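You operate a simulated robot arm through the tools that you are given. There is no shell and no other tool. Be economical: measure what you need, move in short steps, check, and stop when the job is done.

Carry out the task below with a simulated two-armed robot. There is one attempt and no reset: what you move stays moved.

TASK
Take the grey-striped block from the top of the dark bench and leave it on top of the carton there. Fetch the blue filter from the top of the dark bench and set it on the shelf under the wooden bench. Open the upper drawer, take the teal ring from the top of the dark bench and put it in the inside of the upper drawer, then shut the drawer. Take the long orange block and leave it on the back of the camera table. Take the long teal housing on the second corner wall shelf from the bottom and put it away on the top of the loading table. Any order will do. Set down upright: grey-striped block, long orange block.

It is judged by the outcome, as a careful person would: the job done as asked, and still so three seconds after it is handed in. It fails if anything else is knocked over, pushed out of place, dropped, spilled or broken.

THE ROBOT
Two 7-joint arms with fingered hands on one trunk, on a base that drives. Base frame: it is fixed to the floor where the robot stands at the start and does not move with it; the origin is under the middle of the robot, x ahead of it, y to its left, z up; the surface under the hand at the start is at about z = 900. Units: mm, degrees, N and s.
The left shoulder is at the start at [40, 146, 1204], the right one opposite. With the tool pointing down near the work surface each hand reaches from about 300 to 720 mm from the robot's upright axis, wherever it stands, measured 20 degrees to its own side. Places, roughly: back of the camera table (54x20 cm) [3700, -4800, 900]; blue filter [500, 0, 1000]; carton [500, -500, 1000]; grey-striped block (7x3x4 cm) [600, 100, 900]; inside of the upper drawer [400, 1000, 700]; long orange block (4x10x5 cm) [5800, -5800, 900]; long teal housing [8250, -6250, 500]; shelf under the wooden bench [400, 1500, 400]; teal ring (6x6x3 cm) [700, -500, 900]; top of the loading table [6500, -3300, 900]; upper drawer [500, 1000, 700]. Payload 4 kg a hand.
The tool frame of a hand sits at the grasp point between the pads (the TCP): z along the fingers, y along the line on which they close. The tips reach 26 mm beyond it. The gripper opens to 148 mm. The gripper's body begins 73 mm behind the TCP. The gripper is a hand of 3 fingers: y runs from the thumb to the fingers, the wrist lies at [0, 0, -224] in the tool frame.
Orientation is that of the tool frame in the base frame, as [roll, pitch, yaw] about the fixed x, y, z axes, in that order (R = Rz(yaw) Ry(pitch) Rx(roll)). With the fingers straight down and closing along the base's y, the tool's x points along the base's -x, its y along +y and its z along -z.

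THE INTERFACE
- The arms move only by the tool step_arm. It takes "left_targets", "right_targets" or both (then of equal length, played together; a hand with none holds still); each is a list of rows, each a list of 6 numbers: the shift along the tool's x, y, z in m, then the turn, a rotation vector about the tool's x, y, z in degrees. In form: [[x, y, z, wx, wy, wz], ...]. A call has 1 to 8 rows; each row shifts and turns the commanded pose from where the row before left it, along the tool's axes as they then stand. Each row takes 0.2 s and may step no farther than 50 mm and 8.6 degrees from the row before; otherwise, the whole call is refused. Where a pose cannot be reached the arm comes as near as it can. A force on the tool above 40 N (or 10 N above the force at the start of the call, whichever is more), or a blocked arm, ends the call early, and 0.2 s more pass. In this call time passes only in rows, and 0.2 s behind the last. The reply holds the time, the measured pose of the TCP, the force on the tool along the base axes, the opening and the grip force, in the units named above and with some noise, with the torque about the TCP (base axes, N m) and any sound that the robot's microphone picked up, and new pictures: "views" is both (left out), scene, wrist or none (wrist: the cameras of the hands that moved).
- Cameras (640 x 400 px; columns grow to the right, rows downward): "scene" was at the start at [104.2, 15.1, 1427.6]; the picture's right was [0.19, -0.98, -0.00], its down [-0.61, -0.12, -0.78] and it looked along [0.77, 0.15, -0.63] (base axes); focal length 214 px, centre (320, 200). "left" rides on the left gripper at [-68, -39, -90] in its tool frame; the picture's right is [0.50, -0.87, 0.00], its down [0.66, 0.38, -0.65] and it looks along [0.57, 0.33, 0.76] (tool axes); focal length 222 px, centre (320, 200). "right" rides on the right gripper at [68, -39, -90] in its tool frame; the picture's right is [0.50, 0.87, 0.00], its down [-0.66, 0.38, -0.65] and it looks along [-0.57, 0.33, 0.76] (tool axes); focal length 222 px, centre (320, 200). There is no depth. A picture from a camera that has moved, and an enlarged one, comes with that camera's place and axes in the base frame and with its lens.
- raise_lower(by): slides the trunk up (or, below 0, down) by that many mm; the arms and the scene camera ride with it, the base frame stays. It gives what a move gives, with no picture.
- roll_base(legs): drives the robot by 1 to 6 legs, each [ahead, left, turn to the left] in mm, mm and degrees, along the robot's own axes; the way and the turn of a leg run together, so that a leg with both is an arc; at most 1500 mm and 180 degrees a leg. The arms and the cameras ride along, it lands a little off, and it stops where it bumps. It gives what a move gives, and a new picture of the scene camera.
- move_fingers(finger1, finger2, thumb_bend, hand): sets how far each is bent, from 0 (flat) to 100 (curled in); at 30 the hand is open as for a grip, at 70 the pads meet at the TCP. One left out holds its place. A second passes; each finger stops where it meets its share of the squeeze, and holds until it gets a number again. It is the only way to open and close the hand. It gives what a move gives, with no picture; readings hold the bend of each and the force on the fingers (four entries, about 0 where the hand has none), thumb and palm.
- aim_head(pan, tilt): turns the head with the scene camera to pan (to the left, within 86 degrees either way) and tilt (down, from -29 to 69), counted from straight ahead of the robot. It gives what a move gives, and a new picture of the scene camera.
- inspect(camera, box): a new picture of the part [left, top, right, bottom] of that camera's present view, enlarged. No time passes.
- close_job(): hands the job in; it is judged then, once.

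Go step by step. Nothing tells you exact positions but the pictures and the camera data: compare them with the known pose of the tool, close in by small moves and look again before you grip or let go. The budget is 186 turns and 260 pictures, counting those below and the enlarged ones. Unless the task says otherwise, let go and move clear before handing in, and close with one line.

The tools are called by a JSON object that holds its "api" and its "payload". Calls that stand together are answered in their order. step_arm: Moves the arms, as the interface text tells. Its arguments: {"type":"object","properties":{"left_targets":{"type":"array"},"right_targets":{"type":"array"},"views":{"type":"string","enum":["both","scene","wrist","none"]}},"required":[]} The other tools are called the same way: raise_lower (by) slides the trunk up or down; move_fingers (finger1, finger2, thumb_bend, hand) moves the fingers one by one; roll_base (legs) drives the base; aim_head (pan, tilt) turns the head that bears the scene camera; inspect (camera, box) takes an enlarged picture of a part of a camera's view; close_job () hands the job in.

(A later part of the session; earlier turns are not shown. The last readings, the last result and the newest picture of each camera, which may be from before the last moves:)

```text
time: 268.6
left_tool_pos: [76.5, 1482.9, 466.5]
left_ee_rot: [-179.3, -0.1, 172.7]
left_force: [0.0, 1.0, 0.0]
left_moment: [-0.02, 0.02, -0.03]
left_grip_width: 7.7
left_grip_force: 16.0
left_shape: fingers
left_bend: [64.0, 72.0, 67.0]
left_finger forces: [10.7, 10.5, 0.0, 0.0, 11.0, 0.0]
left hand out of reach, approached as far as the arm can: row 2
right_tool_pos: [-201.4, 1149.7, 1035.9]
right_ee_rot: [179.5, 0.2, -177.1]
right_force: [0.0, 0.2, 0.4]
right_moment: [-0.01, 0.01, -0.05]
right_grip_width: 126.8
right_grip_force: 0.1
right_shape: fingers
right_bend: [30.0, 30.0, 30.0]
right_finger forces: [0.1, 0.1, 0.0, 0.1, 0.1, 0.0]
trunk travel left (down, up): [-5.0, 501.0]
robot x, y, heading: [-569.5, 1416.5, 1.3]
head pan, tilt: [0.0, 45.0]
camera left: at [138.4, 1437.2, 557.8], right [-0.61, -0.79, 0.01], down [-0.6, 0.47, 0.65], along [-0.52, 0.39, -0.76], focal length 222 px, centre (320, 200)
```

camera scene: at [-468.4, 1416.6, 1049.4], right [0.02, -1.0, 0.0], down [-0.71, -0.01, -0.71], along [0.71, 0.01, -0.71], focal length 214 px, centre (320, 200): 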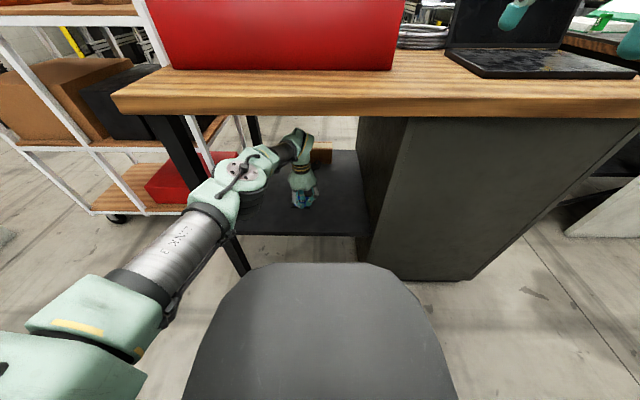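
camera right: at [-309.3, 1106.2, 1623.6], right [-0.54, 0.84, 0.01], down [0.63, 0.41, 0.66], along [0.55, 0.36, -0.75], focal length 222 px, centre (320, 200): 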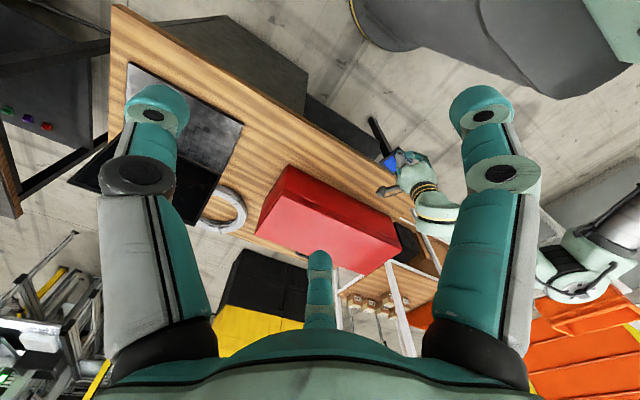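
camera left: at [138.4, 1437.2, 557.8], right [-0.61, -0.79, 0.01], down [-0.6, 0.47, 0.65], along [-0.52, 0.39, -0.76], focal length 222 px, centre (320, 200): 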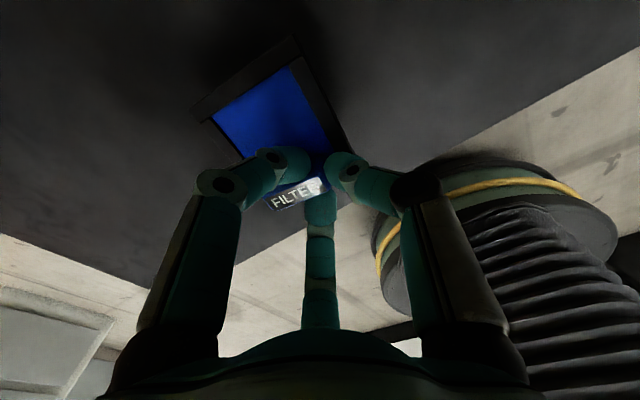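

{"api": "step_arm", "payload": {"left_targets": [[0.008, -0.001, 0.008, 0, 0, 0]], "views": "none"}}

{"api": "step_arm", "payload": {"left_targets": [[0.004, -0.001, 0.006, 0, 0, 0]], "views": "none"}}

{"api": "step_arm", "payload": {"left_targets": [[0.003, 0, 0.005, 0, 0, 0]], "views": "wrist"}}

```text
time: 269.0
left_tool_pos: [67.3, 1485.3, 458.7]
left_ee_rot: [-179.3, 0.0, 172.9]
left_force: [0.4, -0.1, -0.4]
left_moment: [0.02, 0.05, 0.03]
left_grip_width: 7.9
left_grip_force: 16.1
left_shape: fingers
left_bend: [64.0, 72.0, 67.0]
left_finger forces: [10.5, 10.5, 0.0, 0.0, 10.7, 0.0]
right_tool_pos: [-200.7, 1151.3, 1036.0]
right_ee_rot: [179.6, 0.1, -177.1]
right_force: [-0.4, 0.2, -0.5]
right_moment: [0.0, 0.01, -0.01]
right_grip_width: 127.0
right_grip_force: 0.1
right_shape: fingers
right_bend: [30.0, 30.0, 30.0]
right_finger forces: [0.0, 0.0, 0.1, 0.1, 0.0, 0.1]
trunk travel left (down, up): [-5.0, 501.0]
robot x, y, heading: [-572.0, 1417.1, 0.8]
head pan, tilt: [0.0, 45.0]
```

```text
time: 269.4
left_tool_pos: [62.9, 1482.1, 452.2]
left_ee_rot: [-179.5, 0.2, 172.7]
left_force: [0.3, -0.3, -1.1]
left_moment: [-0.03, 0.0, -0.04]
left_grip_width: 8.0
left_grip_force: 16.4
left_shape: fingers
left_bend: [64.0, 72.0, 67.0]
left_finger forces: [10.6, 10.5, 0.0, 0.0, 10.8, 0.1]
right_tool_pos: [-201.8, 1149.6, 1035.6]
right_ee_rot: [179.5, 0.1, -177.2]
right_force: [0.4, 0.6, 0.2]
right_moment: [-0.01, 0.01, 0.02]
right_grip_width: 126.6
right_grip_force: 0.0
right_shape: fingers
right_bend: [30.0, 30.0, 30.0]
right_finger forces: [0.1, 0.0, 0.1, 0.1, 0.0, 0.0]
trunk travel left (down, up): [-5.0, 501.0]
robot x, y, heading: [-573.7, 1418.4, 1.0]
head pan, tilt: [0.0, 45.0]
```

```text
time: 269.8
left_tool_pos: [60.6, 1483.6, 447.4]
left_ee_rot: [-179.3, -0.1, 172.7]
left_force: [-0.6, -0.8, -0.1]
left_moment: [0.0, -0.02, 0.0]
left_grip_width: 7.4
left_grip_force: 16.3
left_shape: fingers
left_bend: [64.0, 72.0, 67.0]
left_finger forces: [10.9, 10.5, 0.0, 0.0, 10.9, 0.0]
right_tool_pos: [-201.6, 1151.4, 1035.0]
right_ee_rot: [179.4, 0.0, -177.1]
right_force: [1.1, 0.6, -0.7]
right_moment: [-0.01, -0.01, 0.0]
right_grip_width: 126.8
right_grip_force: 0.2
right_shape: fingers
right_bend: [30.0, 30.0, 30.0]
right_finger forces: [0.0, 0.0, 0.0, 0.0, 0.1, 0.1]
trunk travel left (down, up): [-5.0, 501.0]
robot x, y, heading: [-570.2, 1412.8, 1.0]
head pan, tilt: [0.0, 45.0]
camera left: at [123.0, 1437.5, 538.8], right [-0.61, -0.8, 0.01], down [-0.6, 0.47, 0.65], along [-0.52, 0.39, -0.76], focal length 222 px, centre (320, 200)
```

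left: 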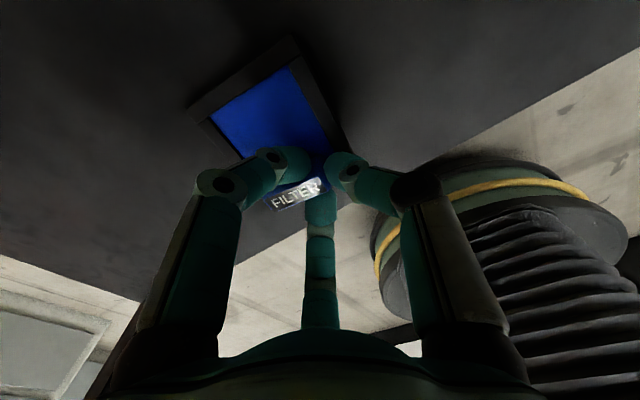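

{"api": "step_arm", "payload": {"left_targets": [[0.001, 0, 0.005, 0, 0, 0]], "views": "none"}}

{"api": "step_arm", "payload": {"left_targets": [[0.001, 0, 0.004, 0, 0, 0]], "views": "none"}}

{"api": "step_arm", "payload": {"left_targets": [[0.001, 0, 0.004, 0, 0, 0]], "views": "wrist"}}

```text
time: 270.2
left_tool_pos: [59.1, 1483.6, 442.7]
left_ee_rot: [-179.4, 0.0, 172.7]
left_force: [-0.2, -0.9, -0.6]
left_moment: [0.01, -0.08, -0.03]
left_grip_width: 7.6
left_grip_force: 16.9
left_shape: fingers
left_bend: [64.0, 72.0, 67.0]
left_finger forces: [11.8, 11.0, 0.0, 0.0, 11.3, 0.1]
right_tool_pos: [-202.6, 1150.7, 1034.8]
right_ee_rot: [179.4, 0.0, -177.1]
right_force: [0.0, 1.2, -0.6]
right_moment: [0.0, 0.0, 0.02]
right_grip_width: 126.7
right_grip_force: 0.1
right_shape: fingers
right_bend: [30.0, 30.0, 30.0]
right_finger forces: [0.0, 0.1, 0.0, 0.0, 0.1, 0.0]
trunk travel left (down, up): [-5.0, 501.0]
robot x, y, heading: [-571.8, 1414.9, 0.9]
head pan, tilt: [0.0, 45.0]
```

```text
time: 270.6
left_tool_pos: [59.5, 1483.6, 441.2]
left_ee_rot: [-179.5, 0.3, 172.7]
left_force: [-0.2, -1.2, 9.4]
left_moment: [0.08, -0.04, -0.01]
left_grip_width: 7.3
left_grip_force: 17.9
left_shape: fingers
left_bend: [72.0, 73.0, 67.0]
left_finger forces: [12.8, 11.8, 0.0, 0.0, 12.4, 0.0]
right_tool_pos: [-203.2, 1150.2, 1036.5]
right_ee_rot: [179.4, 0.2, -177.1]
right_force: [0.2, -0.3, -0.3]
right_moment: [0.02, -0.02, -0.01]
right_grip_width: 126.9
right_grip_force: 0.1
right_shape: fingers
right_bend: [30.0, 30.0, 30.0]
right_finger forces: [0.0, 0.0, 0.0, 0.1, 0.1, 0.1]
trunk travel left (down, up): [-5.0, 501.0]
robot x, y, heading: [-571.3, 1415.9, 1.1]
head pan, tilt: [0.0, 45.0]
```

```text
time: 271.0
left_tool_pos: [57.6, 1482.3, 438.1]
left_ee_rot: [-179.4, 0.4, 172.7]
left_force: [1.2, -3.1, 24.8]
left_moment: [0.02, -0.12, 0.02]
left_grip_width: 6.2
left_grip_force: 22.2
left_shape: fingers
left_bend: [72.0, 74.0, 67.0]
left_finger forces: [14.2, 13.9, 0.0, 0.1, 16.1, 0.1]
right_tool_pos: [-204.1, 1150.3, 1036.1]
right_ee_rot: [179.3, 0.3, -177.2]
right_force: [-0.1, 0.0, 0.3]
right_moment: [0.01, 0.03, -0.01]
right_grip_width: 126.9
right_grip_force: 0.1
right_shape: fingers
right_bend: [30.0, 30.0, 30.0]
right_finger forces: [0.0, 0.1, 0.0, 0.0, 0.0, 0.0]
trunk travel left (down, up): [-5.0, 501.0]
robot x, y, heading: [-574.7, 1418.0, 1.0]
head pan, tilt: [0.0, 45.0]
camera left: at [120.6, 1436.7, 529.9], right [-0.61, -0.8, 0.01], down [-0.6, 0.47, 0.65], along [-0.52, 0.39, -0.76], focal length 222 px, centre (320, 200)
```

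left: 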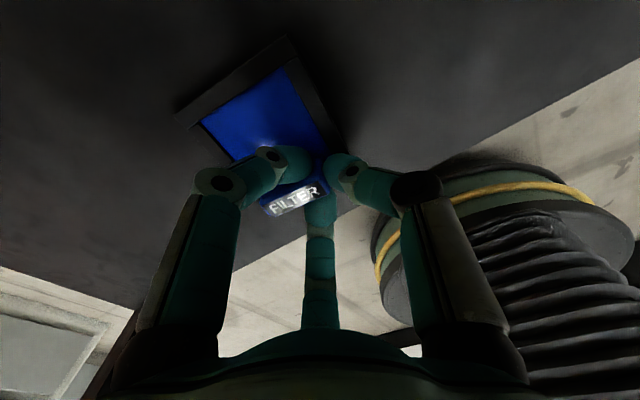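

Full contact with the shelf. Ease up 3 mm, open the fingers, and rise.

{"api": "step_arm", "payload": {"left_targets": [[0, 0, -0.004, 0, 0, 0]], "views": "none"}}

{"api": "move_fingers", "payload": {"hand": "left", "finger1": 56, "finger2": 56, "thumb_bend": 56}}

{"api": "step_arm", "payload": {"left_targets": [[0, 0, -0.02, 0, 0, 0], [0, 0, -0.03, 0, 0, 0]], "views": "wrist"}}

```text
time: 271.4
left_tool_pos: [56.6, 1483.6, 437.6]
left_ee_rot: [-179.5, 0.1, 172.7]
left_force: [4.6, -2.6, 12.6]
left_moment: [-0.03, -0.09, 0.04]
left_grip_width: 6.3
left_grip_force: 19.4
left_shape: fingers
left_bend: [72.0, 74.0, 67.0]
left_finger forces: [13.5, 11.3, 0.0, 0.1, 13.9, 0.0]
right_tool_pos: [-203.7, 1150.5, 1036.1]
right_ee_rot: [179.3, 0.1, -177.1]
right_force: [-0.2, 0.7, -0.8]
right_moment: [0.0, 0.02, 0.03]
right_grip_width: 126.7
right_grip_force: 0.0
right_shape: fingers
right_bend: [30.0, 30.0, 30.0]
right_finger forces: [0.0, 0.0, 0.1, 0.0, 0.1, 0.1]
trunk travel left (down, up): [-5.0, 501.0]
robot x, y, heading: [-572.0, 1414.0, 1.0]
head pan, tilt: [0.0, 45.0]
```

```text
time: 272.4
left_tool_pos: [56.4, 1483.7, 438.0]
left_ee_rot: [-179.4, -0.1, 172.7]
left_force: [-2.6, -2.7, 8.0]
left_moment: [0.02, -0.09, 0.01]
left_grip_width: 33.0
left_grip_force: 3.5
left_shape: fingers
left_bend: [61.0, 56.0, 56.0]
left_finger forces: [7.5, 0.0, 0.0, 0.0, 0.0, 0.0]
right_tool_pos: [-202.5, 1149.9, 1036.0]
right_ee_rot: [179.4, 0.2, -177.1]
right_force: [0.3, -0.2, 0.0]
right_moment: [-0.01, 0.0, 0.0]
right_grip_width: 126.7
right_grip_force: 0.0
right_shape: fingers
right_bend: [30.0, 30.0, 30.0]
right_finger forces: [0.0, 0.0, 0.0, 0.1, 0.1, 0.1]
trunk travel left (down, up): [-5.0, 501.0]
robot x, y, heading: [-572.1, 1413.9, 1.1]
head pan, tilt: [0.0, 45.0]
```

```text
time: 273.0
left_tool_pos: [58.3, 1483.1, 488.7]
left_ee_rot: [-179.4, -0.2, 172.8]
left_force: [-0.3, 0.1, 0.2]
left_moment: [-0.01, -0.01, 0.0]
left_grip_width: 42.1
left_grip_force: 0.1
left_shape: fingers
left_bend: [56.0, 56.0, 56.0]
left_finger forces: [0.0, 0.1, 0.1, 0.0, 0.1, 0.1]
right_tool_pos: [-201.8, 1150.9, 1034.6]
right_ee_rot: [179.5, 0.2, -177.1]
right_force: [-0.6, -0.8, 0.6]
right_moment: [-0.03, -0.03, -0.01]
right_grip_width: 126.8
right_grip_force: 0.1
right_shape: fingers
right_bend: [30.0, 30.0, 30.0]
right_finger forces: [0.0, 0.0, 0.0, 0.1, 0.0, 0.1]
trunk travel left (down, up): [-5.0, 501.0]
robot x, y, heading: [-572.3, 1415.1, 1.0]
head pan, tilt: [0.0, 45.0]
camera left: at [120.4, 1437.5, 580.2], right [-0.61, -0.8, 0.01], down [-0.6, 0.47, 0.65], along [-0.52, 0.39, -0.76], focal length 222 px, centre (320, 200)
```

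left: 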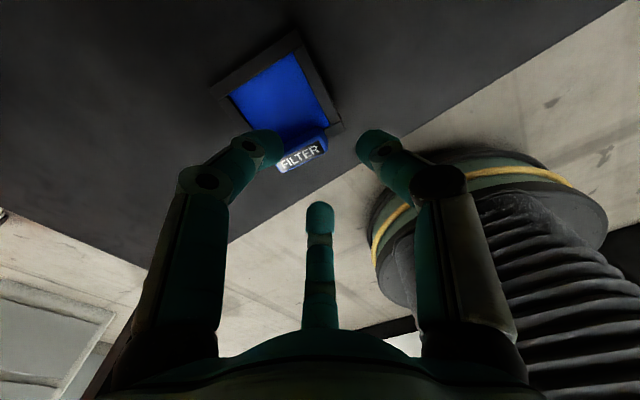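

The filter sits fully on the shelf. Pull straight out with the base, then raise up.

{"api": "roll_base", "payload": {"legs": [[-330, 0, 0]]}}

{"api": "raise_lower", "payload": {"by": 400}}

{"api": "inspect", "payload": {"camera": "scene", "box": [200, 160, 400, 285]}}

```text
time: 275.1
left_tool_pos: [-255.9, 1475.0, 490.0]
left_ee_rot: [-179.5, 0.0, 172.4]
left_force: [-0.2, 0.9, 0.4]
left_moment: [-0.02, -0.03, -0.03]
left_grip_width: 41.9
left_grip_force: 0.0
left_shape: fingers
left_bend: [56.0, 56.0, 56.0]
left_finger forces: [0.1, 0.0, 0.0, 0.0, 0.0, 0.1]
right_tool_pos: [-518.4, 1144.2, 1034.6]
right_ee_rot: [179.5, 0.2, -177.5]
right_force: [0.7, -0.3, 0.5]
right_moment: [0.0, 0.01, -0.02]
right_grip_width: 126.8
right_grip_force: 0.2
right_shape: fingers
right_bend: [30.0, 30.0, 30.0]
right_finger forces: [0.1, 0.1, 0.0, 0.0, 0.1, 0.1]
trunk travel left (down, up): [-5.0, 501.0]
robot x, y, heading: [-886.4, 1410.8, 0.8]
head pan, tilt: [0.0, 45.0]
camera scene: at [-785.2, 1411.2, 1049.7], right [0.01, -1.0, 0.0], down [-0.71, -0.01, -0.71], along [0.71, 0.01, -0.71], focal length 214 px, centre (320, 200)
```

scene: 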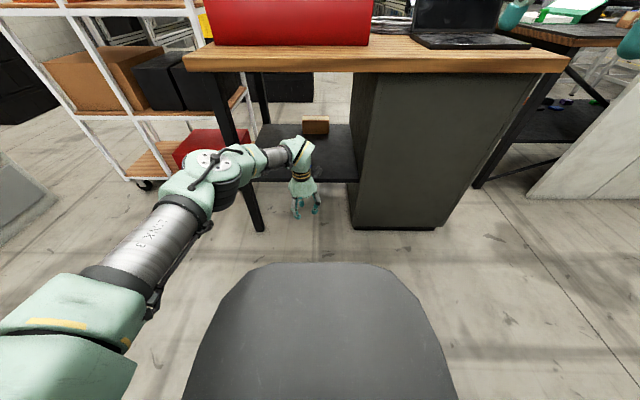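

```text
time: 279.0
left_tool_pos: [-256.2, 1474.3, 888.2]
left_ee_rot: [-179.4, -0.1, 172.5]
left_force: [-0.1, 0.0, 0.8]
left_moment: [0.02, 0.0, 0.01]
left_grip_width: 42.0
left_grip_force: 0.1
left_shape: fingers
left_bend: [56.0, 56.0, 56.0]
left_finger forces: [0.1, 0.0, 0.0, 0.0, 0.1, 0.0]
right_tool_pos: [-517.1, 1144.3, 1433.7]
right_ee_rot: [179.4, 0.1, -177.4]
right_force: [-0.5, 0.0, -0.6]
right_moment: [0.0, 0.03, -0.03]
right_grip_width: 126.7
right_grip_force: 0.1
right_shape: fingers
right_bend: [30.0, 30.0, 30.0]
right_finger forces: [0.1, 0.0, 0.0, 0.0, 0.1, 0.0]
trunk travel left (down, up): [-405.0, 101.0]
robot x, y, heading: [-882.0, 1412.4, 0.6]
head pan, tilt: [0.0, 45.0]
```

```text
3.20 times, centred on (300, 222) of scene
camera zoom: at [-784.3, 1411.2, 1448.7], right [0.01, -1.0, 0.0], down [-0.71, -0.01, -0.71], along [0.71, 0.01, -0.71], focal length 686 px, centre (384, 128)
```

zoom: 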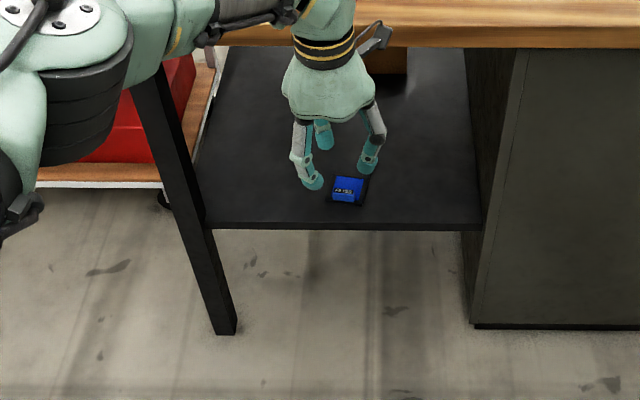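

Filter delivered. Now tidy the left arm and travel toward the camera table / orange block area via the open lane at y≈−4200.

{"api": "step_arm", "payload": {"left_targets": [[0.03, 0, -0.035, 0, 0, -1.5], [0.03, 0, -0.035, 0, 0, -1.5], [0.03, 0, -0.035, 0, 0, -1.5], [0.03, 0, -0.035, 0, 0, -1.5], [0.03, 0, -0.035, 0, 0, -1.0], [0.03, 0, -0.035, 0, 0, 0], [0.03, 0, -0.035, 0, 0, 0], [0.0, 0, -0.04, 0, 0, 0]], "views": "none"}}

{"api": "raise_lower", "payload": {"by": 95}}

{"api": "roll_base", "payload": {"legs": [[230, 0, -0.7], [0, -1500, 0], [0, -1500, 0], [0, -1500, 0], [0, -1100, 0]]}}

```text
time: 280.8
left_tool_pos: [-464.8, 1490.5, 1174.0]
left_ee_rot: [-179.4, -0.1, 179.2]
left_force: [0.2, 0.7, -0.7]
left_moment: [-0.01, -0.01, -0.01]
left_grip_width: 42.3
left_grip_force: 0.0
left_shape: fingers
left_bend: [56.0, 56.0, 56.0]
left_finger forces: [0.0, 0.0, 0.0, 0.0, 0.0, 0.0]
right_tool_pos: [-518.5, 1143.9, 1433.5]
right_ee_rot: [179.4, 0.2, -177.4]
right_force: [-0.2, -0.6, 0.7]
right_moment: [0.01, 0.0, 0.01]
right_grip_width: 126.7
right_grip_force: 0.1
right_shape: fingers
right_bend: [30.0, 30.0, 30.0]
right_finger forces: [0.0, 0.0, 0.0, 0.0, 0.1, 0.0]
trunk travel left (down, up): [-405.0, 101.0]
robot x, y, heading: [-884.8, 1408.7, 0.4]
head pan, tilt: [0.0, 45.0]
```

```text
time: 282.1
left_tool_pos: [-464.5, 1489.8, 1269.6]
left_ee_rot: [-179.4, -0.1, 179.3]
left_force: [0.4, -0.9, 0.0]
left_moment: [-0.02, 0.06, 0.05]
left_grip_width: 42.0
left_grip_force: 0.2
left_shape: fingers
left_bend: [56.0, 56.0, 56.0]
left_finger forces: [0.1, 0.0, 0.1, 0.1, 0.1, 0.0]
right_tool_pos: [-518.4, 1142.4, 1529.9]
right_ee_rot: [179.5, 0.2, -177.3]
right_force: [-0.1, 0.7, -0.1]
right_moment: [0.0, -0.06, 0.01]
right_grip_width: 126.6
right_grip_force: 0.0
right_shape: fingers
right_bend: [30.0, 30.0, 30.0]
right_finger forces: [0.0, 0.0, 0.1, 0.0, 0.1, 0.0]
trunk travel left (down, up): [-500.0, 6.0]
robot x, y, heading: [-886.8, 1411.0, 0.7]
head pan, tilt: [0.0, 45.0]
```

```text
time: 310.1
left_tool_pos: [-355.7, -4132.3, 1269.5]
left_ee_rot: [-179.3, -0.2, 177.4]
left_force: [0.3, 0.2, 1.3]
left_moment: [0.04, 0.04, -0.01]
left_grip_width: 42.1
left_grip_force: 0.0
left_shape: fingers
left_bend: [56.0, 56.0, 56.0]
left_finger forces: [0.0, 0.0, 0.0, 0.0, 0.0, 0.0]
right_tool_pos: [-420.9, -4476.2, 1530.0]
right_ee_rot: [179.5, 0.2, -179.4]
right_force: [0.2, 0.2, -0.1]
right_moment: [-0.03, 0.0, -0.01]
right_grip_width: 126.7
right_grip_force: 0.1
right_shape: fingers
right_bend: [30.0, 30.0, 30.0]
right_finger forces: [0.0, 0.1, 0.0, 0.0, 0.1, 0.0]
trunk travel left (down, up): [-500.0, 6.0]
robot x, y, heading: [-780.5, -4196.4, -1.3]
head pan, tilt: [0.0, 45.0]
camera scene: at [-679.0, -4199.1, 1543.7], right [-0.02, -1.0, 0.0], down [-0.71, 0.02, -0.71], along [0.71, -0.02, -0.71], focal length 214 px, centre (320, 200)
```

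scene: 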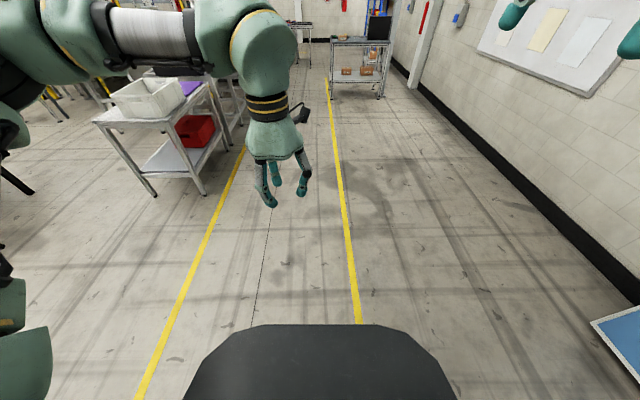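

A clear aisle leads ahead. Driving along it.

{"api": "roll_base", "payload": {"legs": [[0, 0, 1.3], [1500, 0, 0], [1300, 0, 0]]}}

{"api": "aim_head", "payload": {"pan": -15, "tilt": 18}}

```text
time: 323.8
left_tool_pos: [2393.7, -4136.3, 1270.2]
left_ee_rot: [-179.4, -0.2, 178.6]
left_force: [-0.8, -0.1, -0.6]
left_moment: [-0.01, -0.02, 0.03]
left_grip_width: 42.1
left_grip_force: 0.0
left_shape: fingers
left_bend: [56.0, 56.0, 56.0]
left_finger forces: [0.0, 0.1, 0.0, 0.1, 0.0, 0.1]
right_tool_pos: [2333.5, -4482.1, 1529.4]
right_ee_rot: [179.4, 0.2, -178.3]
right_force: [0.5, -0.3, -0.6]
right_moment: [-0.03, -0.01, 0.02]
right_grip_width: 127.1
right_grip_force: 0.1
right_shape: fingers
right_bend: [30.0, 30.0, 30.0]
right_finger forces: [0.1, 0.0, 0.0, 0.0, 0.0, 0.0]
trunk travel left (down, up): [-500.0, 6.0]
robot x, y, heading: [1967.9, -4211.0, 0.0]
head pan, tilt: [0.0, 45.0]
camera scene: at [2071.3, -4211.5, 1543.7], right [0.0, -1.0, 0.0], down [-0.71, 0.0, -0.71], along [0.71, 0.0, -0.71], focal length 214 px, centre (320, 200)
```

scene: 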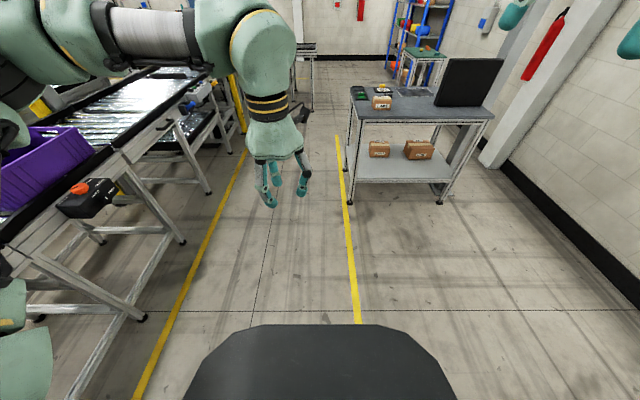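

```text
time: 324.7
left_tool_pos: [2393.2, -4137.6, 1269.1]
left_ee_rot: [-179.4, -0.1, 178.5]
left_force: [0.6, 0.5, 0.7]
left_moment: [0.06, -0.03, -0.02]
left_grip_width: 42.1
left_grip_force: 0.1
left_shape: fingers
left_bend: [56.0, 56.0, 56.0]
left_finger forces: [0.0, 0.1, 0.0, 0.0, 0.0, 0.0]
right_tool_pos: [2335.8, -4482.7, 1529.3]
right_ee_rot: [179.4, 0.0, -178.3]
right_force: [-0.1, -0.8, -0.9]
right_moment: [-0.02, -0.02, -0.01]
right_grip_width: 126.9
right_grip_force: 0.2
right_shape: fingers
right_bend: [30.0, 30.0, 30.0]
right_finger forces: [0.1, 0.0, 0.1, 0.0, 0.0, 0.1]
trunk travel left (down, up): [-500.0, 6.0]
robot x, y, heading: [1972.3, -4207.3, -0.1]
head pan, tilt: [-15.0, 18.0]
camera scene: at [2081.5, -4235.7, 1585.5], right [-0.26, -0.97, 0.0], down [-0.3, 0.08, -0.95], along [0.92, -0.25, -0.31], focal length 214 px, centre (320, 200)
```

scene: 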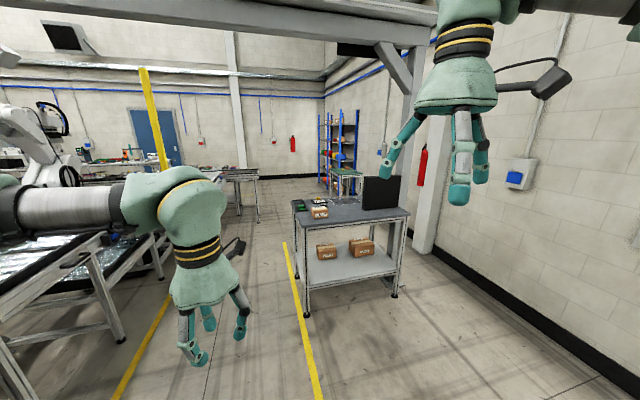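

{"api": "inspect", "payload": {"camera": "scene", "box": [220, 120, 440, 270]}}

```text
2.67 times, centred on (330, 195) of scene
camera zoom: at [2081.5, -4235.7, 1585.5], right [-0.26, -0.97, 0.0], down [-0.3, 0.08, -0.95], along [0.92, -0.25, -0.31], focal length 572 px, centre (293, 213)
```

zoom: 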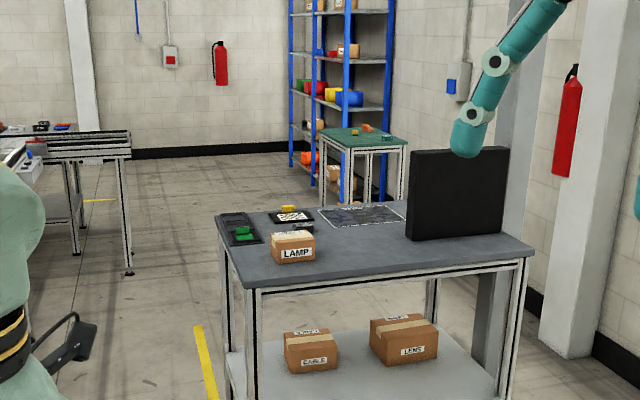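

The grey table ahead is the camera table (x 3520–4170, y −4490…−5430; its near strip by the LAMP carton matches the named spot). The orange block is on the green-topped table at about (5780,−5773). Driving on.

{"api": "roll_base", "payload": {"legs": [[0, 340, 0], [1500, 0, 0], [1480, 0, 0], [0, -1200, 0]]}}

{"api": "aim_head", "payload": {"pan": -20, "tilt": 35}}

```text
time: 346.4
left_tool_pos: [5343.6, -5000.6, 1269.8]
left_ee_rot: [-179.3, -0.1, 179.6]
left_force: [0.6, -0.3, 0.3]
left_moment: [-0.01, 0.01, -0.01]
left_grip_width: 41.5
left_grip_force: 0.1
left_shape: fingers
left_bend: [56.0, 56.0, 56.0]
left_finger forces: [0.1, 0.0, 0.0, 0.1, 0.0, 0.0]
right_tool_pos: [5291.2, -5345.7, 1528.9]
right_ee_rot: [179.5, 0.1, -177.4]
right_force: [-0.2, 0.6, -0.4]
right_moment: [-0.02, 0.02, -0.01]
right_grip_width: 126.7
right_grip_force: 0.0
right_shape: fingers
right_bend: [30.0, 30.0, 30.0]
right_finger forces: [0.0, 0.1, 0.1, 0.1, 0.0, 0.0]
trunk travel left (down, up): [-500.0, 6.0]
robot x, y, heading: [4926.0, -5078.7, 1.0]
head pan, tilt: [-15.0, 18.0]
camera scene: at [5033.2, -5103.5, 1585.6], right [-0.25, -0.97, 0.0], down [-0.3, 0.08, -0.95], along [0.92, -0.23, -0.31], focal length 214 px, centre (320, 200)
```

scene: 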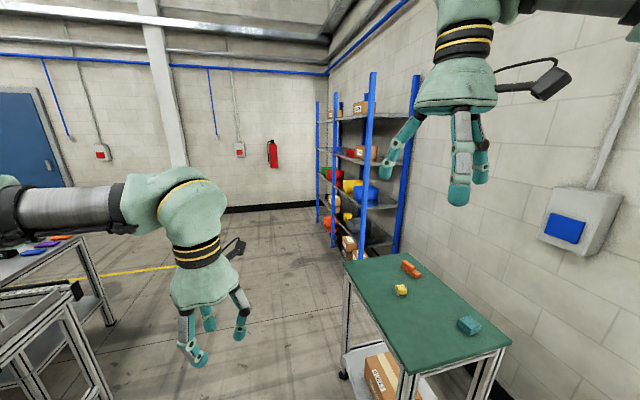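

```text
time: 347.2
left_tool_pos: [5344.7, -5001.7, 1270.0]
left_ee_rot: [-179.4, -0.1, 179.5]
left_force: [-0.1, 0.7, 0.5]
left_moment: [0.0, -0.01, 0.02]
left_grip_width: 42.1
left_grip_force: 0.0
left_shape: fingers
left_bend: [56.0, 56.0, 56.0]
left_finger forces: [0.1, 0.1, 0.1, 0.1, 0.1, 0.1]
right_tool_pos: [5291.0, -5348.2, 1529.3]
right_ee_rot: [179.4, 0.2, -177.3]
right_force: [0.0, 0.4, 0.1]
right_moment: [0.0, 0.0, -0.02]
right_grip_width: 126.8
right_grip_force: 0.1
right_shape: fingers
right_bend: [30.0, 30.0, 30.0]
right_finger forces: [0.0, 0.0, 0.0, 0.0, 0.1, 0.0]
trunk travel left (down, up): [-500.0, 6.0]
robot x, y, heading: [4924.6, -5080.4, 0.7]
head pan, tilt: [-20.0, 35.0]
camera scene: at [5026.0, -5111.1, 1558.5], right [-0.33, -0.94, 0.0], down [-0.54, 0.19, -0.82], along [0.77, -0.27, -0.57], focal length 214 px, centre (320, 200)
```

scene: 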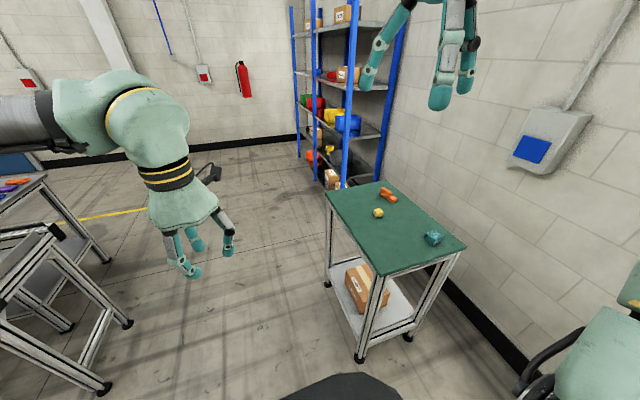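

{"api": "inspect", "payload": {"camera": "scene", "box": [320, 170, 480, 270]}}

```text
4.00 times, centred on (400, 220) of scene
camera zoom: at [5026.0, -5111.1, 1558.5], right [-0.33, -0.94, 0.0], down [-0.54, 0.19, -0.82], along [0.77, -0.27, -0.57], focal length 858 px, centre (0, 120)
```

zoom: 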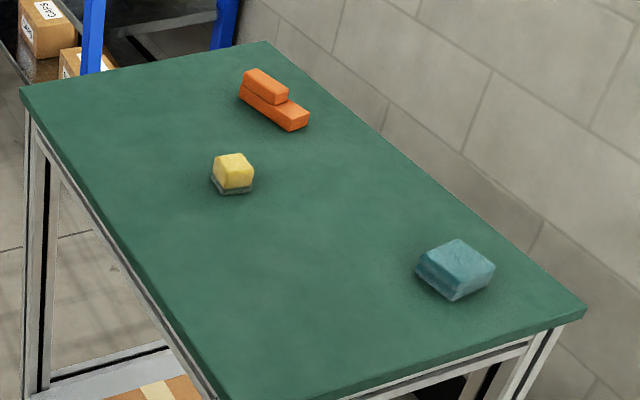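

The orange stepped block is at about (5805,−5775), long axis at 26° to x, on a table reachable facing −y. Drive and turn to face it.

{"api": "roll_base", "payload": {"legs": [[735, -20, 0], [0, 0, -90.7]]}}

{"api": "aim_head", "payload": {"pan": 10, "tilt": 50}}

```text
time: 354.9
left_tool_pos: [5737.2, -5508.2, 1268.6]
left_ee_rot: [-179.2, -0.1, 91.0]
left_force: [1.1, -0.8, 0.7]
left_moment: [-0.01, 0.04, -0.05]
left_grip_width: 42.0
left_grip_force: 0.1
left_shape: fingers
left_bend: [56.0, 56.0, 56.0]
left_finger forces: [0.0, 0.1, 0.1, 0.0, 0.1, 0.0]
right_tool_pos: [5390.7, -5465.4, 1529.1]
right_ee_rot: [179.4, 0.2, 94.2]
right_force: [-0.8, -0.6, 0.9]
right_moment: [0.0, -0.01, -0.02]
right_grip_width: 126.8
right_grip_force: 0.1
right_shape: fingers
right_bend: [30.0, 30.0, 30.0]
right_finger forces: [0.0, 0.0, 0.1, 0.1, 0.1, 0.0]
trunk travel left (down, up): [-500.0, 6.0]
robot x, y, heading: [5647.9, -5087.3, -87.5]
head pan, tilt: [-20.0, 35.0]
camera scene: at [5619.6, -5193.9, 1558.5], right [-0.95, 0.3, 0.0], down [0.17, 0.55, -0.82], along [-0.25, -0.78, -0.57], focal length 214 px, centre (320, 200)
```

scene: 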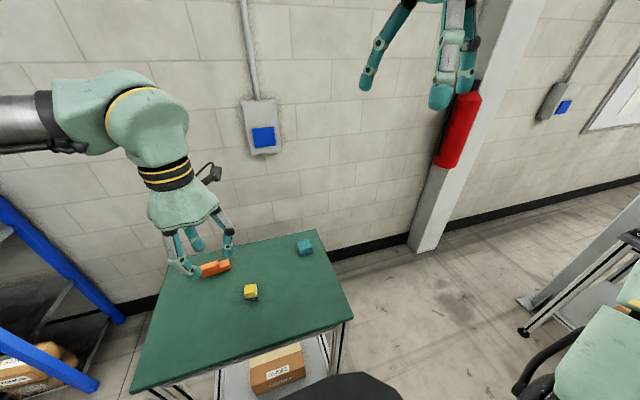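

```text
time: 355.8
left_tool_pos: [5737.8, -5508.9, 1269.7]
left_ee_rot: [-179.5, -0.1, 91.0]
left_force: [0.4, 0.1, 0.9]
left_moment: [-0.02, -0.03, 0.0]
left_grip_width: 41.8
left_grip_force: 0.1
left_shape: fingers
left_bend: [56.0, 56.0, 56.0]
left_finger forces: [0.0, 0.0, 0.1, 0.0, 0.0, 0.1]
right_tool_pos: [5389.1, -5464.3, 1529.6]
right_ee_rot: [179.4, 0.2, 94.2]
right_force: [-0.5, -0.1, 0.3]
right_moment: [0.02, 0.02, 0.0]
right_grip_width: 126.9
right_grip_force: 0.1
right_shape: fingers
right_bend: [30.0, 30.0, 30.0]
right_finger forces: [0.1, 0.0, 0.1, 0.0, 0.1, 0.0]
trunk travel left (down, up): [-500.0, 6.0]
robot x, y, heading: [5643.1, -5089.8, -87.6]
head pan, tilt: [10.0, 50.0]
camera scene: at [5662.3, -5185.2, 1536.8], right [-0.98, -0.21, 0.0], down [-0.16, 0.75, -0.64], along [0.14, -0.63, -0.77], focal length 214 px, centre (320, 200)
```

scene: 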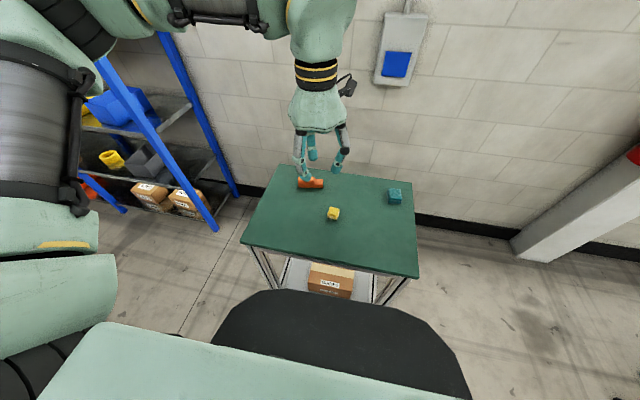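

{"api": "roll_base", "payload": {"legs": [[75, 0, -2.4]]}}

{"api": "move_fingers", "payload": {"hand": "left", "finger1": 30, "finger2": 30, "thumb_bend": 30}}

{"api": "step_arm", "payload": {"left_targets": [[-0.031, 0.0125, 0.034, 0, 0, 0], [-0.031, 0.0125, 0.034, 0, 0, 0], [-0.031, 0.0125, 0.034, 0, 0, 0], [-0.031, 0.0125, 0.034, 0, 0, 0], [-0.031, 0.0125, 0.034, 0, 0, 0], [-0.031, 0.0125, 0.034, 0, 0, 0]], "views": "none"}}

{"api": "step_arm", "payload": {"left_targets": [[0, 0, 0, 0, 0, -8.5], [0, 0, 0, 0, 0, -8.5], [0, 0, 0, 0, 0, -8.5]], "views": "wrist"}}

```text
time: 356.9
left_tool_pos: [5722.4, -5573.6, 1273.2]
left_ee_rot: [-179.2, 0.5, 88.6]
left_force: [-0.2, -0.3, 0.6]
left_moment: [-0.09, 0.0, 0.0]
left_grip_width: 42.0
left_grip_force: 0.0
left_shape: fingers
left_bend: [56.0, 56.0, 56.0]
left_finger forces: [0.0, 0.0, 0.0, 0.1, 0.0, 0.1]
right_tool_pos: [5375.9, -5512.5, 1533.2]
right_ee_rot: [179.5, 0.9, 91.8]
right_force: [0.3, 0.0, 0.2]
right_moment: [-0.09, 0.03, 0.02]
right_grip_width: 126.8
right_grip_force: 0.0
right_shape: fingers
right_bend: [30.0, 30.0, 30.0]
right_finger forces: [0.0, 0.0, 0.0, 0.1, 0.1, 0.0]
trunk travel left (down, up): [-500.0, 6.0]
robot x, y, heading: [5649.9, -5164.2, -89.9]
head pan, tilt: [10.0, 50.0]
camera scene: at [5660.6, -5246.0, 1537.6], right [-0.98, -0.17, 0.0], down [-0.13, 0.75, -0.65], along [0.11, -0.64, -0.76], focal length 214 px, centre (320, 200)
```

scene: 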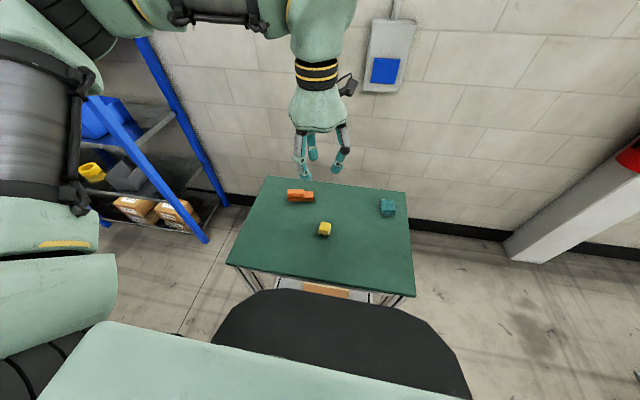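

```text
time: 357.9
left_tool_pos: [5721.4, -5587.8, 1268.0]
left_ee_rot: [-179.3, -0.2, 88.6]
left_force: [-0.4, -0.3, -0.8]
left_moment: [0.04, 0.01, -0.02]
left_grip_width: 126.4
left_grip_force: 0.0
left_shape: fingers
left_bend: [30.0, 30.0, 30.0]
left_finger forces: [0.0, 0.0, 0.0, 0.1, 0.1, 0.0]
right_tool_pos: [5375.7, -5529.4, 1528.5]
right_ee_rot: [179.3, 0.1, 91.8]
right_force: [0.7, 0.3, -0.3]
right_moment: [0.03, -0.02, -0.01]
right_grip_width: 126.9
right_grip_force: 0.1
right_shape: fingers
right_bend: [30.0, 30.0, 30.0]
right_finger forces: [0.1, 0.1, 0.0, 0.0, 0.1, 0.0]
trunk travel left (down, up): [-500.0, 6.0]
robot x, y, heading: [5647.6, -5161.5, -90.1]
head pan, tilt: [10.0, 50.0]
```

```text
time: 359.3
left_tool_pos: [5790.6, -5773.7, 1062.5]
left_ee_rot: [-179.3, -0.2, 88.5]
left_force: [0.4, 0.5, -0.5]
left_moment: [-0.03, -0.02, 0.01]
left_grip_width: 126.6
left_grip_force: 0.0
left_shape: fingers
left_bend: [30.0, 30.0, 30.0]
left_finger forces: [0.0, 0.0, 0.0, 0.0, 0.0, 0.0]
right_tool_pos: [5375.3, -5526.6, 1530.0]
right_ee_rot: [179.5, 0.1, 91.9]
right_force: [0.0, 1.1, -0.8]
right_moment: [0.01, 0.06, -0.01]
right_grip_width: 126.6
right_grip_force: 0.2
right_shape: fingers
right_bend: [30.0, 30.0, 30.0]
right_finger forces: [0.0, 0.0, 0.0, 0.0, 0.0, 0.0]
trunk travel left (down, up): [-500.0, 6.0]
robot x, y, heading: [5647.7, -5160.4, -90.2]
head pan, tilt: [10.0, 50.0]
```

```text
time: 360.1
left_tool_pos: [5789.5, -5772.4, 1064.3]
left_ee_rot: [-179.5, -0.3, 114.2]
left_force: [-0.7, -0.2, -0.2]
left_moment: [0.0, 0.0, -0.05]
left_grip_width: 126.8
left_grip_force: 0.0
left_shape: fingers
left_bend: [30.0, 30.0, 30.0]
left_finger forces: [0.0, 0.1, 0.1, 0.0, 0.0, 0.0]
right_tool_pos: [5375.9, -5525.5, 1529.8]
right_ee_rot: [179.4, 0.3, 91.9]
right_force: [-0.7, -0.7, 0.4]
right_moment: [0.04, -0.02, -0.01]
right_grip_width: 126.7
right_grip_force: 0.0
right_shape: fingers
right_bend: [30.0, 30.0, 30.0]
right_finger forces: [0.1, 0.1, 0.0, 0.0, 0.0, 0.1]
trunk travel left (down, up): [-500.0, 6.0]
robot x, y, heading: [5648.8, -5159.5, -90.0]
head pan, tilt: [10.0, 50.0]
camera left: at [5782.6, -5849.6, 1156.3], right [-0.99, 0.1, 0.01], down [0.08, 0.75, 0.65], along [0.06, 0.65, -0.76], focal length 222 px, centre (320, 200)
```

left: 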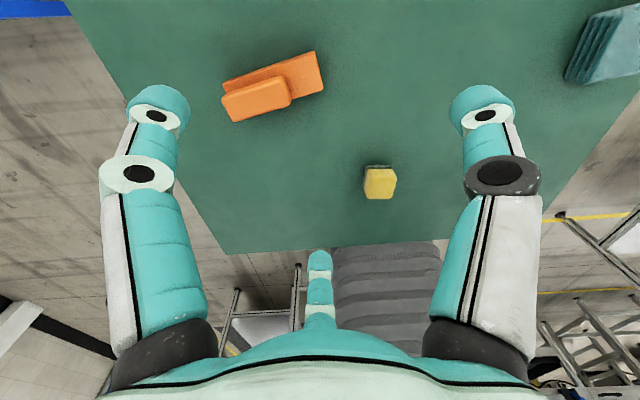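

{"api": "step_arm", "payload": {"left_targets": [[-0.0384, 0.0244, 0, 0, 0, 0], [0, 0, 0.03, 0, 0, 5.5], [0, 0, 0.03, 0, 0, 5.5]], "views": "wrist"}}

```text
time: 360.9
left_tool_pos: [5824.3, -5798.0, 1004.3]
left_ee_rot: [-179.4, -0.3, 103.1]
left_force: [-0.1, 0.3, 1.0]
left_moment: [-0.01, -0.01, -0.05]
left_grip_width: 126.6
left_grip_force: 0.1
left_shape: fingers
left_bend: [30.0, 30.0, 30.0]
left_finger forces: [0.1, 0.0, 0.1, 0.1, 0.0, 0.1]
right_tool_pos: [5375.1, -5525.8, 1529.3]
right_ee_rot: [179.4, 0.2, 91.9]
right_force: [-0.1, -0.6, -0.8]
right_moment: [0.01, 0.03, 0.01]
right_grip_width: 127.0
right_grip_force: 0.0
right_shape: fingers
right_bend: [30.0, 30.0, 30.0]
right_finger forces: [0.0, 0.1, 0.0, 0.0, 0.0, 0.0]
trunk travel left (down, up): [-500.0, 6.0]
robot x, y, heading: [5648.1, -5163.9, -90.2]
head pan, tilt: [10.0, 50.0]
camera left: at [5804.5, -5872.7, 1095.1], right [-0.96, 0.29, 0.01], down [0.23, 0.72, 0.65], along [0.18, 0.63, -0.76], focal length 222 px, centre (320, 200)
```

left: 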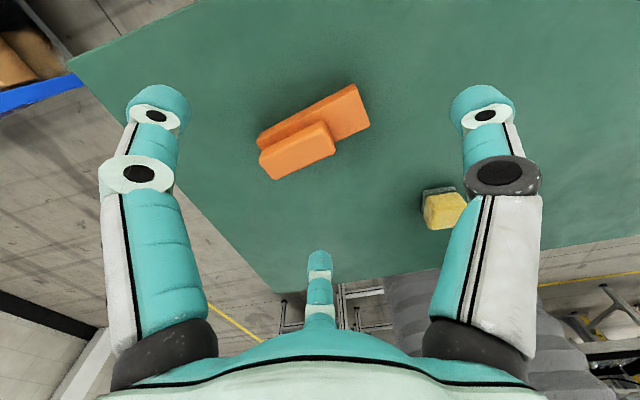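

{"api": "step_arm", "payload": {"left_targets": [[-0.0055, 0.002, 0.03, 0, 0, 3], [0, 0, 0.027, 0, 0, 0]], "views": "none"}}

{"api": "move_fingers", "payload": {"hand": "left", "finger1": 54, "finger2": 54, "thumb_bend": 42}}

{"api": "inspect", "payload": {"camera": "left", "box": [120, 60, 520, 310]}}

```text
time: 361.5
left_tool_pos: [5829.1, -5804.1, 948.0]
left_ee_rot: [-179.3, -0.2, 100.0]
left_force: [-0.2, -0.5, 0.2]
left_moment: [-0.02, 0.0, 0.03]
left_grip_width: 126.6
left_grip_force: 0.0
left_shape: fingers
left_bend: [30.0, 30.0, 30.0]
left_finger forces: [0.0, 0.0, 0.0, 0.1, 0.0, 0.0]
right_tool_pos: [5376.0, -5527.2, 1528.8]
right_ee_rot: [179.4, 0.2, 91.7]
right_force: [-0.4, -0.3, 0.8]
right_moment: [0.03, 0.01, 0.03]
right_grip_width: 126.7
right_grip_force: 0.1
right_shape: fingers
right_bend: [30.0, 30.0, 30.0]
right_finger forces: [0.1, 0.0, 0.0, 0.1, 0.0, 0.0]
trunk travel left (down, up): [-500.0, 6.0]
robot x, y, heading: [5647.1, -5162.0, -90.2]
head pan, tilt: [10.0, 50.0]
```

```text
time: 362.5
left_tool_pos: [5829.6, -5803.6, 948.9]
left_ee_rot: [-179.4, -0.2, 100.1]
left_force: [0.0, 0.2, -0.1]
left_moment: [0.01, -0.01, 0.0]
left_grip_width: 70.1
left_grip_force: 0.4
left_shape: fingers
left_bend: [54.0, 54.0, 42.0]
left_finger forces: [0.1, 0.2, 0.0, 0.1, 0.0, 0.1]
right_tool_pos: [5375.6, -5526.2, 1529.6]
right_ee_rot: [179.4, 0.4, 91.9]
right_force: [-0.9, -0.5, 0.5]
right_moment: [0.05, -0.01, 0.01]
right_grip_width: 126.7
right_grip_force: 0.0
right_shape: fingers
right_bend: [30.0, 30.0, 30.0]
right_finger forces: [0.0, 0.0, 0.0, 0.0, 0.0, 0.1]
trunk travel left (down, up): [-500.0, 6.0]
robot x, y, heading: [5645.1, -5161.7, -90.2]
head pan, tilt: [10.0, 50.0]
```

```text
1.60 times, centred on (320, 185) of left
camera zoom: at [5804.0, -5876.8, 1039.7], right [-0.94, 0.34, 0.01], down [0.27, 0.71, 0.65], along [0.21, 0.62, -0.76], focal length 355 px, centre (320, 224)
```

zoom: 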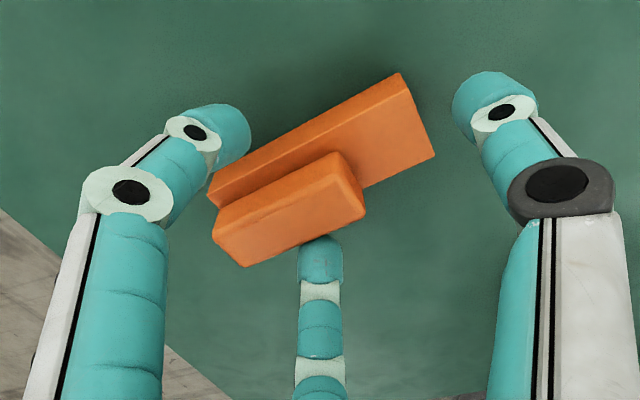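

{"api": "step_arm", "payload": {"left_targets": [[0, 0, 0.006, 0, 0, 0]], "views": "none"}}

{"api": "move_fingers", "payload": {"hand": "left", "finger1": 62, "finger2": 62, "thumb_bend": 60}}

{"api": "move_fingers", "payload": {"hand": "left", "finger1": 75, "finger2": 75, "thumb_bend": 72}}

{"api": "inspect", "payload": {"camera": "left", "box": [120, 60, 520, 310]}}

```text
time: 362.9
left_tool_pos: [5829.0, -5802.4, 941.6]
left_ee_rot: [-179.4, -0.2, 100.0]
left_force: [-0.3, -0.4, -0.3]
left_moment: [-0.02, 0.0, 0.06]
left_grip_width: 69.9
left_grip_force: 0.0
left_shape: fingers
left_bend: [54.0, 54.0, 42.0]
left_finger forces: [0.0, 0.0, 0.0, 0.0, 0.0, 0.1]
right_tool_pos: [5375.6, -5527.9, 1530.5]
right_ee_rot: [179.3, 0.3, 91.8]
right_force: [0.3, 0.3, -0.7]
right_moment: [0.0, -0.03, 0.01]
right_grip_width: 126.5
right_grip_force: 0.0
right_shape: fingers
right_bend: [30.0, 30.0, 30.0]
right_finger forces: [0.1, 0.1, 0.0, 0.1, 0.0, 0.0]
trunk travel left (down, up): [-500.0, 6.0]
robot x, y, heading: [5643.1, -5164.6, -90.2]
head pan, tilt: [10.0, 50.0]
```

```text
time: 363.9
left_tool_pos: [5828.4, -5802.3, 942.2]
left_ee_rot: [-179.4, -0.1, 100.1]
left_force: [1.0, 0.4, -0.4]
left_moment: [0.01, -0.01, -0.02]
left_grip_width: 27.7
left_grip_force: 0.4
left_shape: fingers
left_bend: [61.0, 61.0, 60.0]
left_finger forces: [0.6, 0.4, 0.0, 0.0, 0.0, 0.1]
right_tool_pos: [5375.3, -5525.4, 1529.3]
right_ee_rot: [179.4, 0.3, 91.7]
right_force: [0.3, 0.1, 0.6]
right_moment: [0.01, 0.01, 0.02]
right_grip_width: 126.8
right_grip_force: 0.1
right_shape: fingers
right_bend: [30.0, 30.0, 30.0]
right_finger forces: [0.0, 0.1, 0.0, 0.0, 0.0, 0.1]
trunk travel left (down, up): [-500.0, 6.0]
robot x, y, heading: [5648.7, -5164.2, -90.1]
head pan, tilt: [10.0, 50.0]
```

```text
time: 364.9
left_tool_pos: [5829.3, -5803.7, 942.1]
left_ee_rot: [-179.4, -0.3, 100.1]
left_force: [0.6, -0.1, 0.9]
left_moment: [0.06, 0.03, 0.01]
left_grip_width: 20.5
left_grip_force: 15.7
left_shape: fingers
left_bend: [62.0, 62.0, 65.0]
left_finger forces: [9.5, 9.3, 0.0, 0.0, 10.9, 0.0]
right_tool_pos: [5374.2, -5525.9, 1528.6]
right_ee_rot: [179.3, 0.2, 91.8]
right_force: [-0.3, 0.4, 0.2]
right_moment: [-0.03, -0.01, -0.03]
right_grip_width: 126.6
right_grip_force: 0.1
right_shape: fingers
right_bend: [30.0, 30.0, 30.0]
right_finger forces: [0.0, 0.0, 0.0, 0.0, 0.0, 0.0]
trunk travel left (down, up): [-500.0, 6.0]
robot x, y, heading: [5646.8, -5161.9, -90.2]
head pan, tilt: [10.0, 50.0]
```

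```text
1.60 times, centred on (320, 185) of left
camera zoom: at [5803.7, -5876.2, 1033.5], right [-0.94, 0.34, 0.01], down [0.27, 0.71, 0.65], along [0.21, 0.62, -0.76], focal length 355 px, centre (320, 224)
```

zoom: 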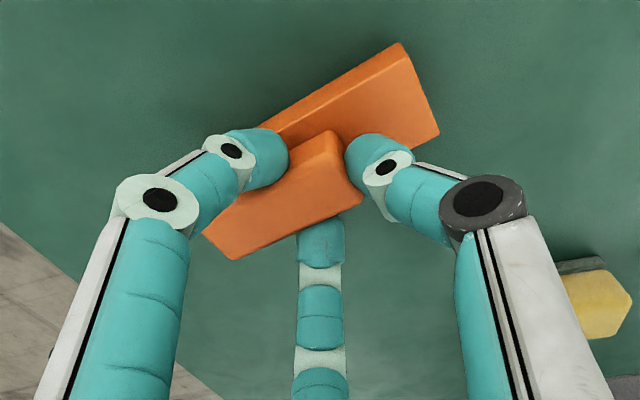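

A three-point grip on the upper part. Lift and check.

{"api": "step_arm", "payload": {"left_targets": [[0, 0, -0.02, 0, 0, 0], [0, 0, -0.03, 0, 0, 0], [0, 0, -0.04, 0, 0, 0]], "views": "wrist"}}

```text
time: 365.7
left_tool_pos: [5828.6, -5802.1, 1031.8]
left_ee_rot: [-179.4, -0.2, 100.0]
left_force: [0.4, -0.1, -0.4]
left_moment: [-0.01, -0.02, 0.02]
left_grip_width: 20.4
left_grip_force: 14.8
left_shape: fingers
left_bend: [62.0, 62.0, 65.0]
left_finger forces: [9.6, 9.3, 0.0, 0.0, 10.9, 0.1]
right_tool_pos: [5374.9, -5526.4, 1530.9]
right_ee_rot: [179.4, 0.4, 91.8]
right_force: [-0.4, -0.4, -0.4]
right_moment: [0.02, -0.01, 0.04]
right_grip_width: 126.9
right_grip_force: 0.1
right_shape: fingers
right_bend: [30.0, 30.0, 30.0]
right_finger forces: [0.0, 0.0, 0.1, 0.0, 0.0, 0.0]
trunk travel left (down, up): [-500.0, 6.0]
robot x, y, heading: [5645.8, -5162.4, -90.0]
head pan, tilt: [10.0, 50.0]
camera left: at [5804.0, -5875.2, 1122.8], right [-0.94, 0.34, 0.01], down [0.27, 0.71, 0.65], along [0.21, 0.62, -0.76], focal length 222 px, centre (320, 200)
```

left: 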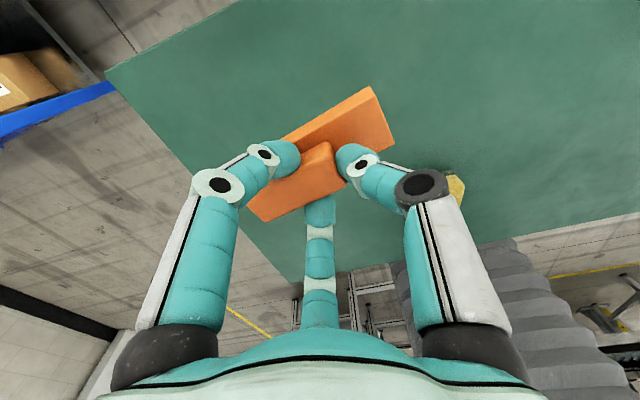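

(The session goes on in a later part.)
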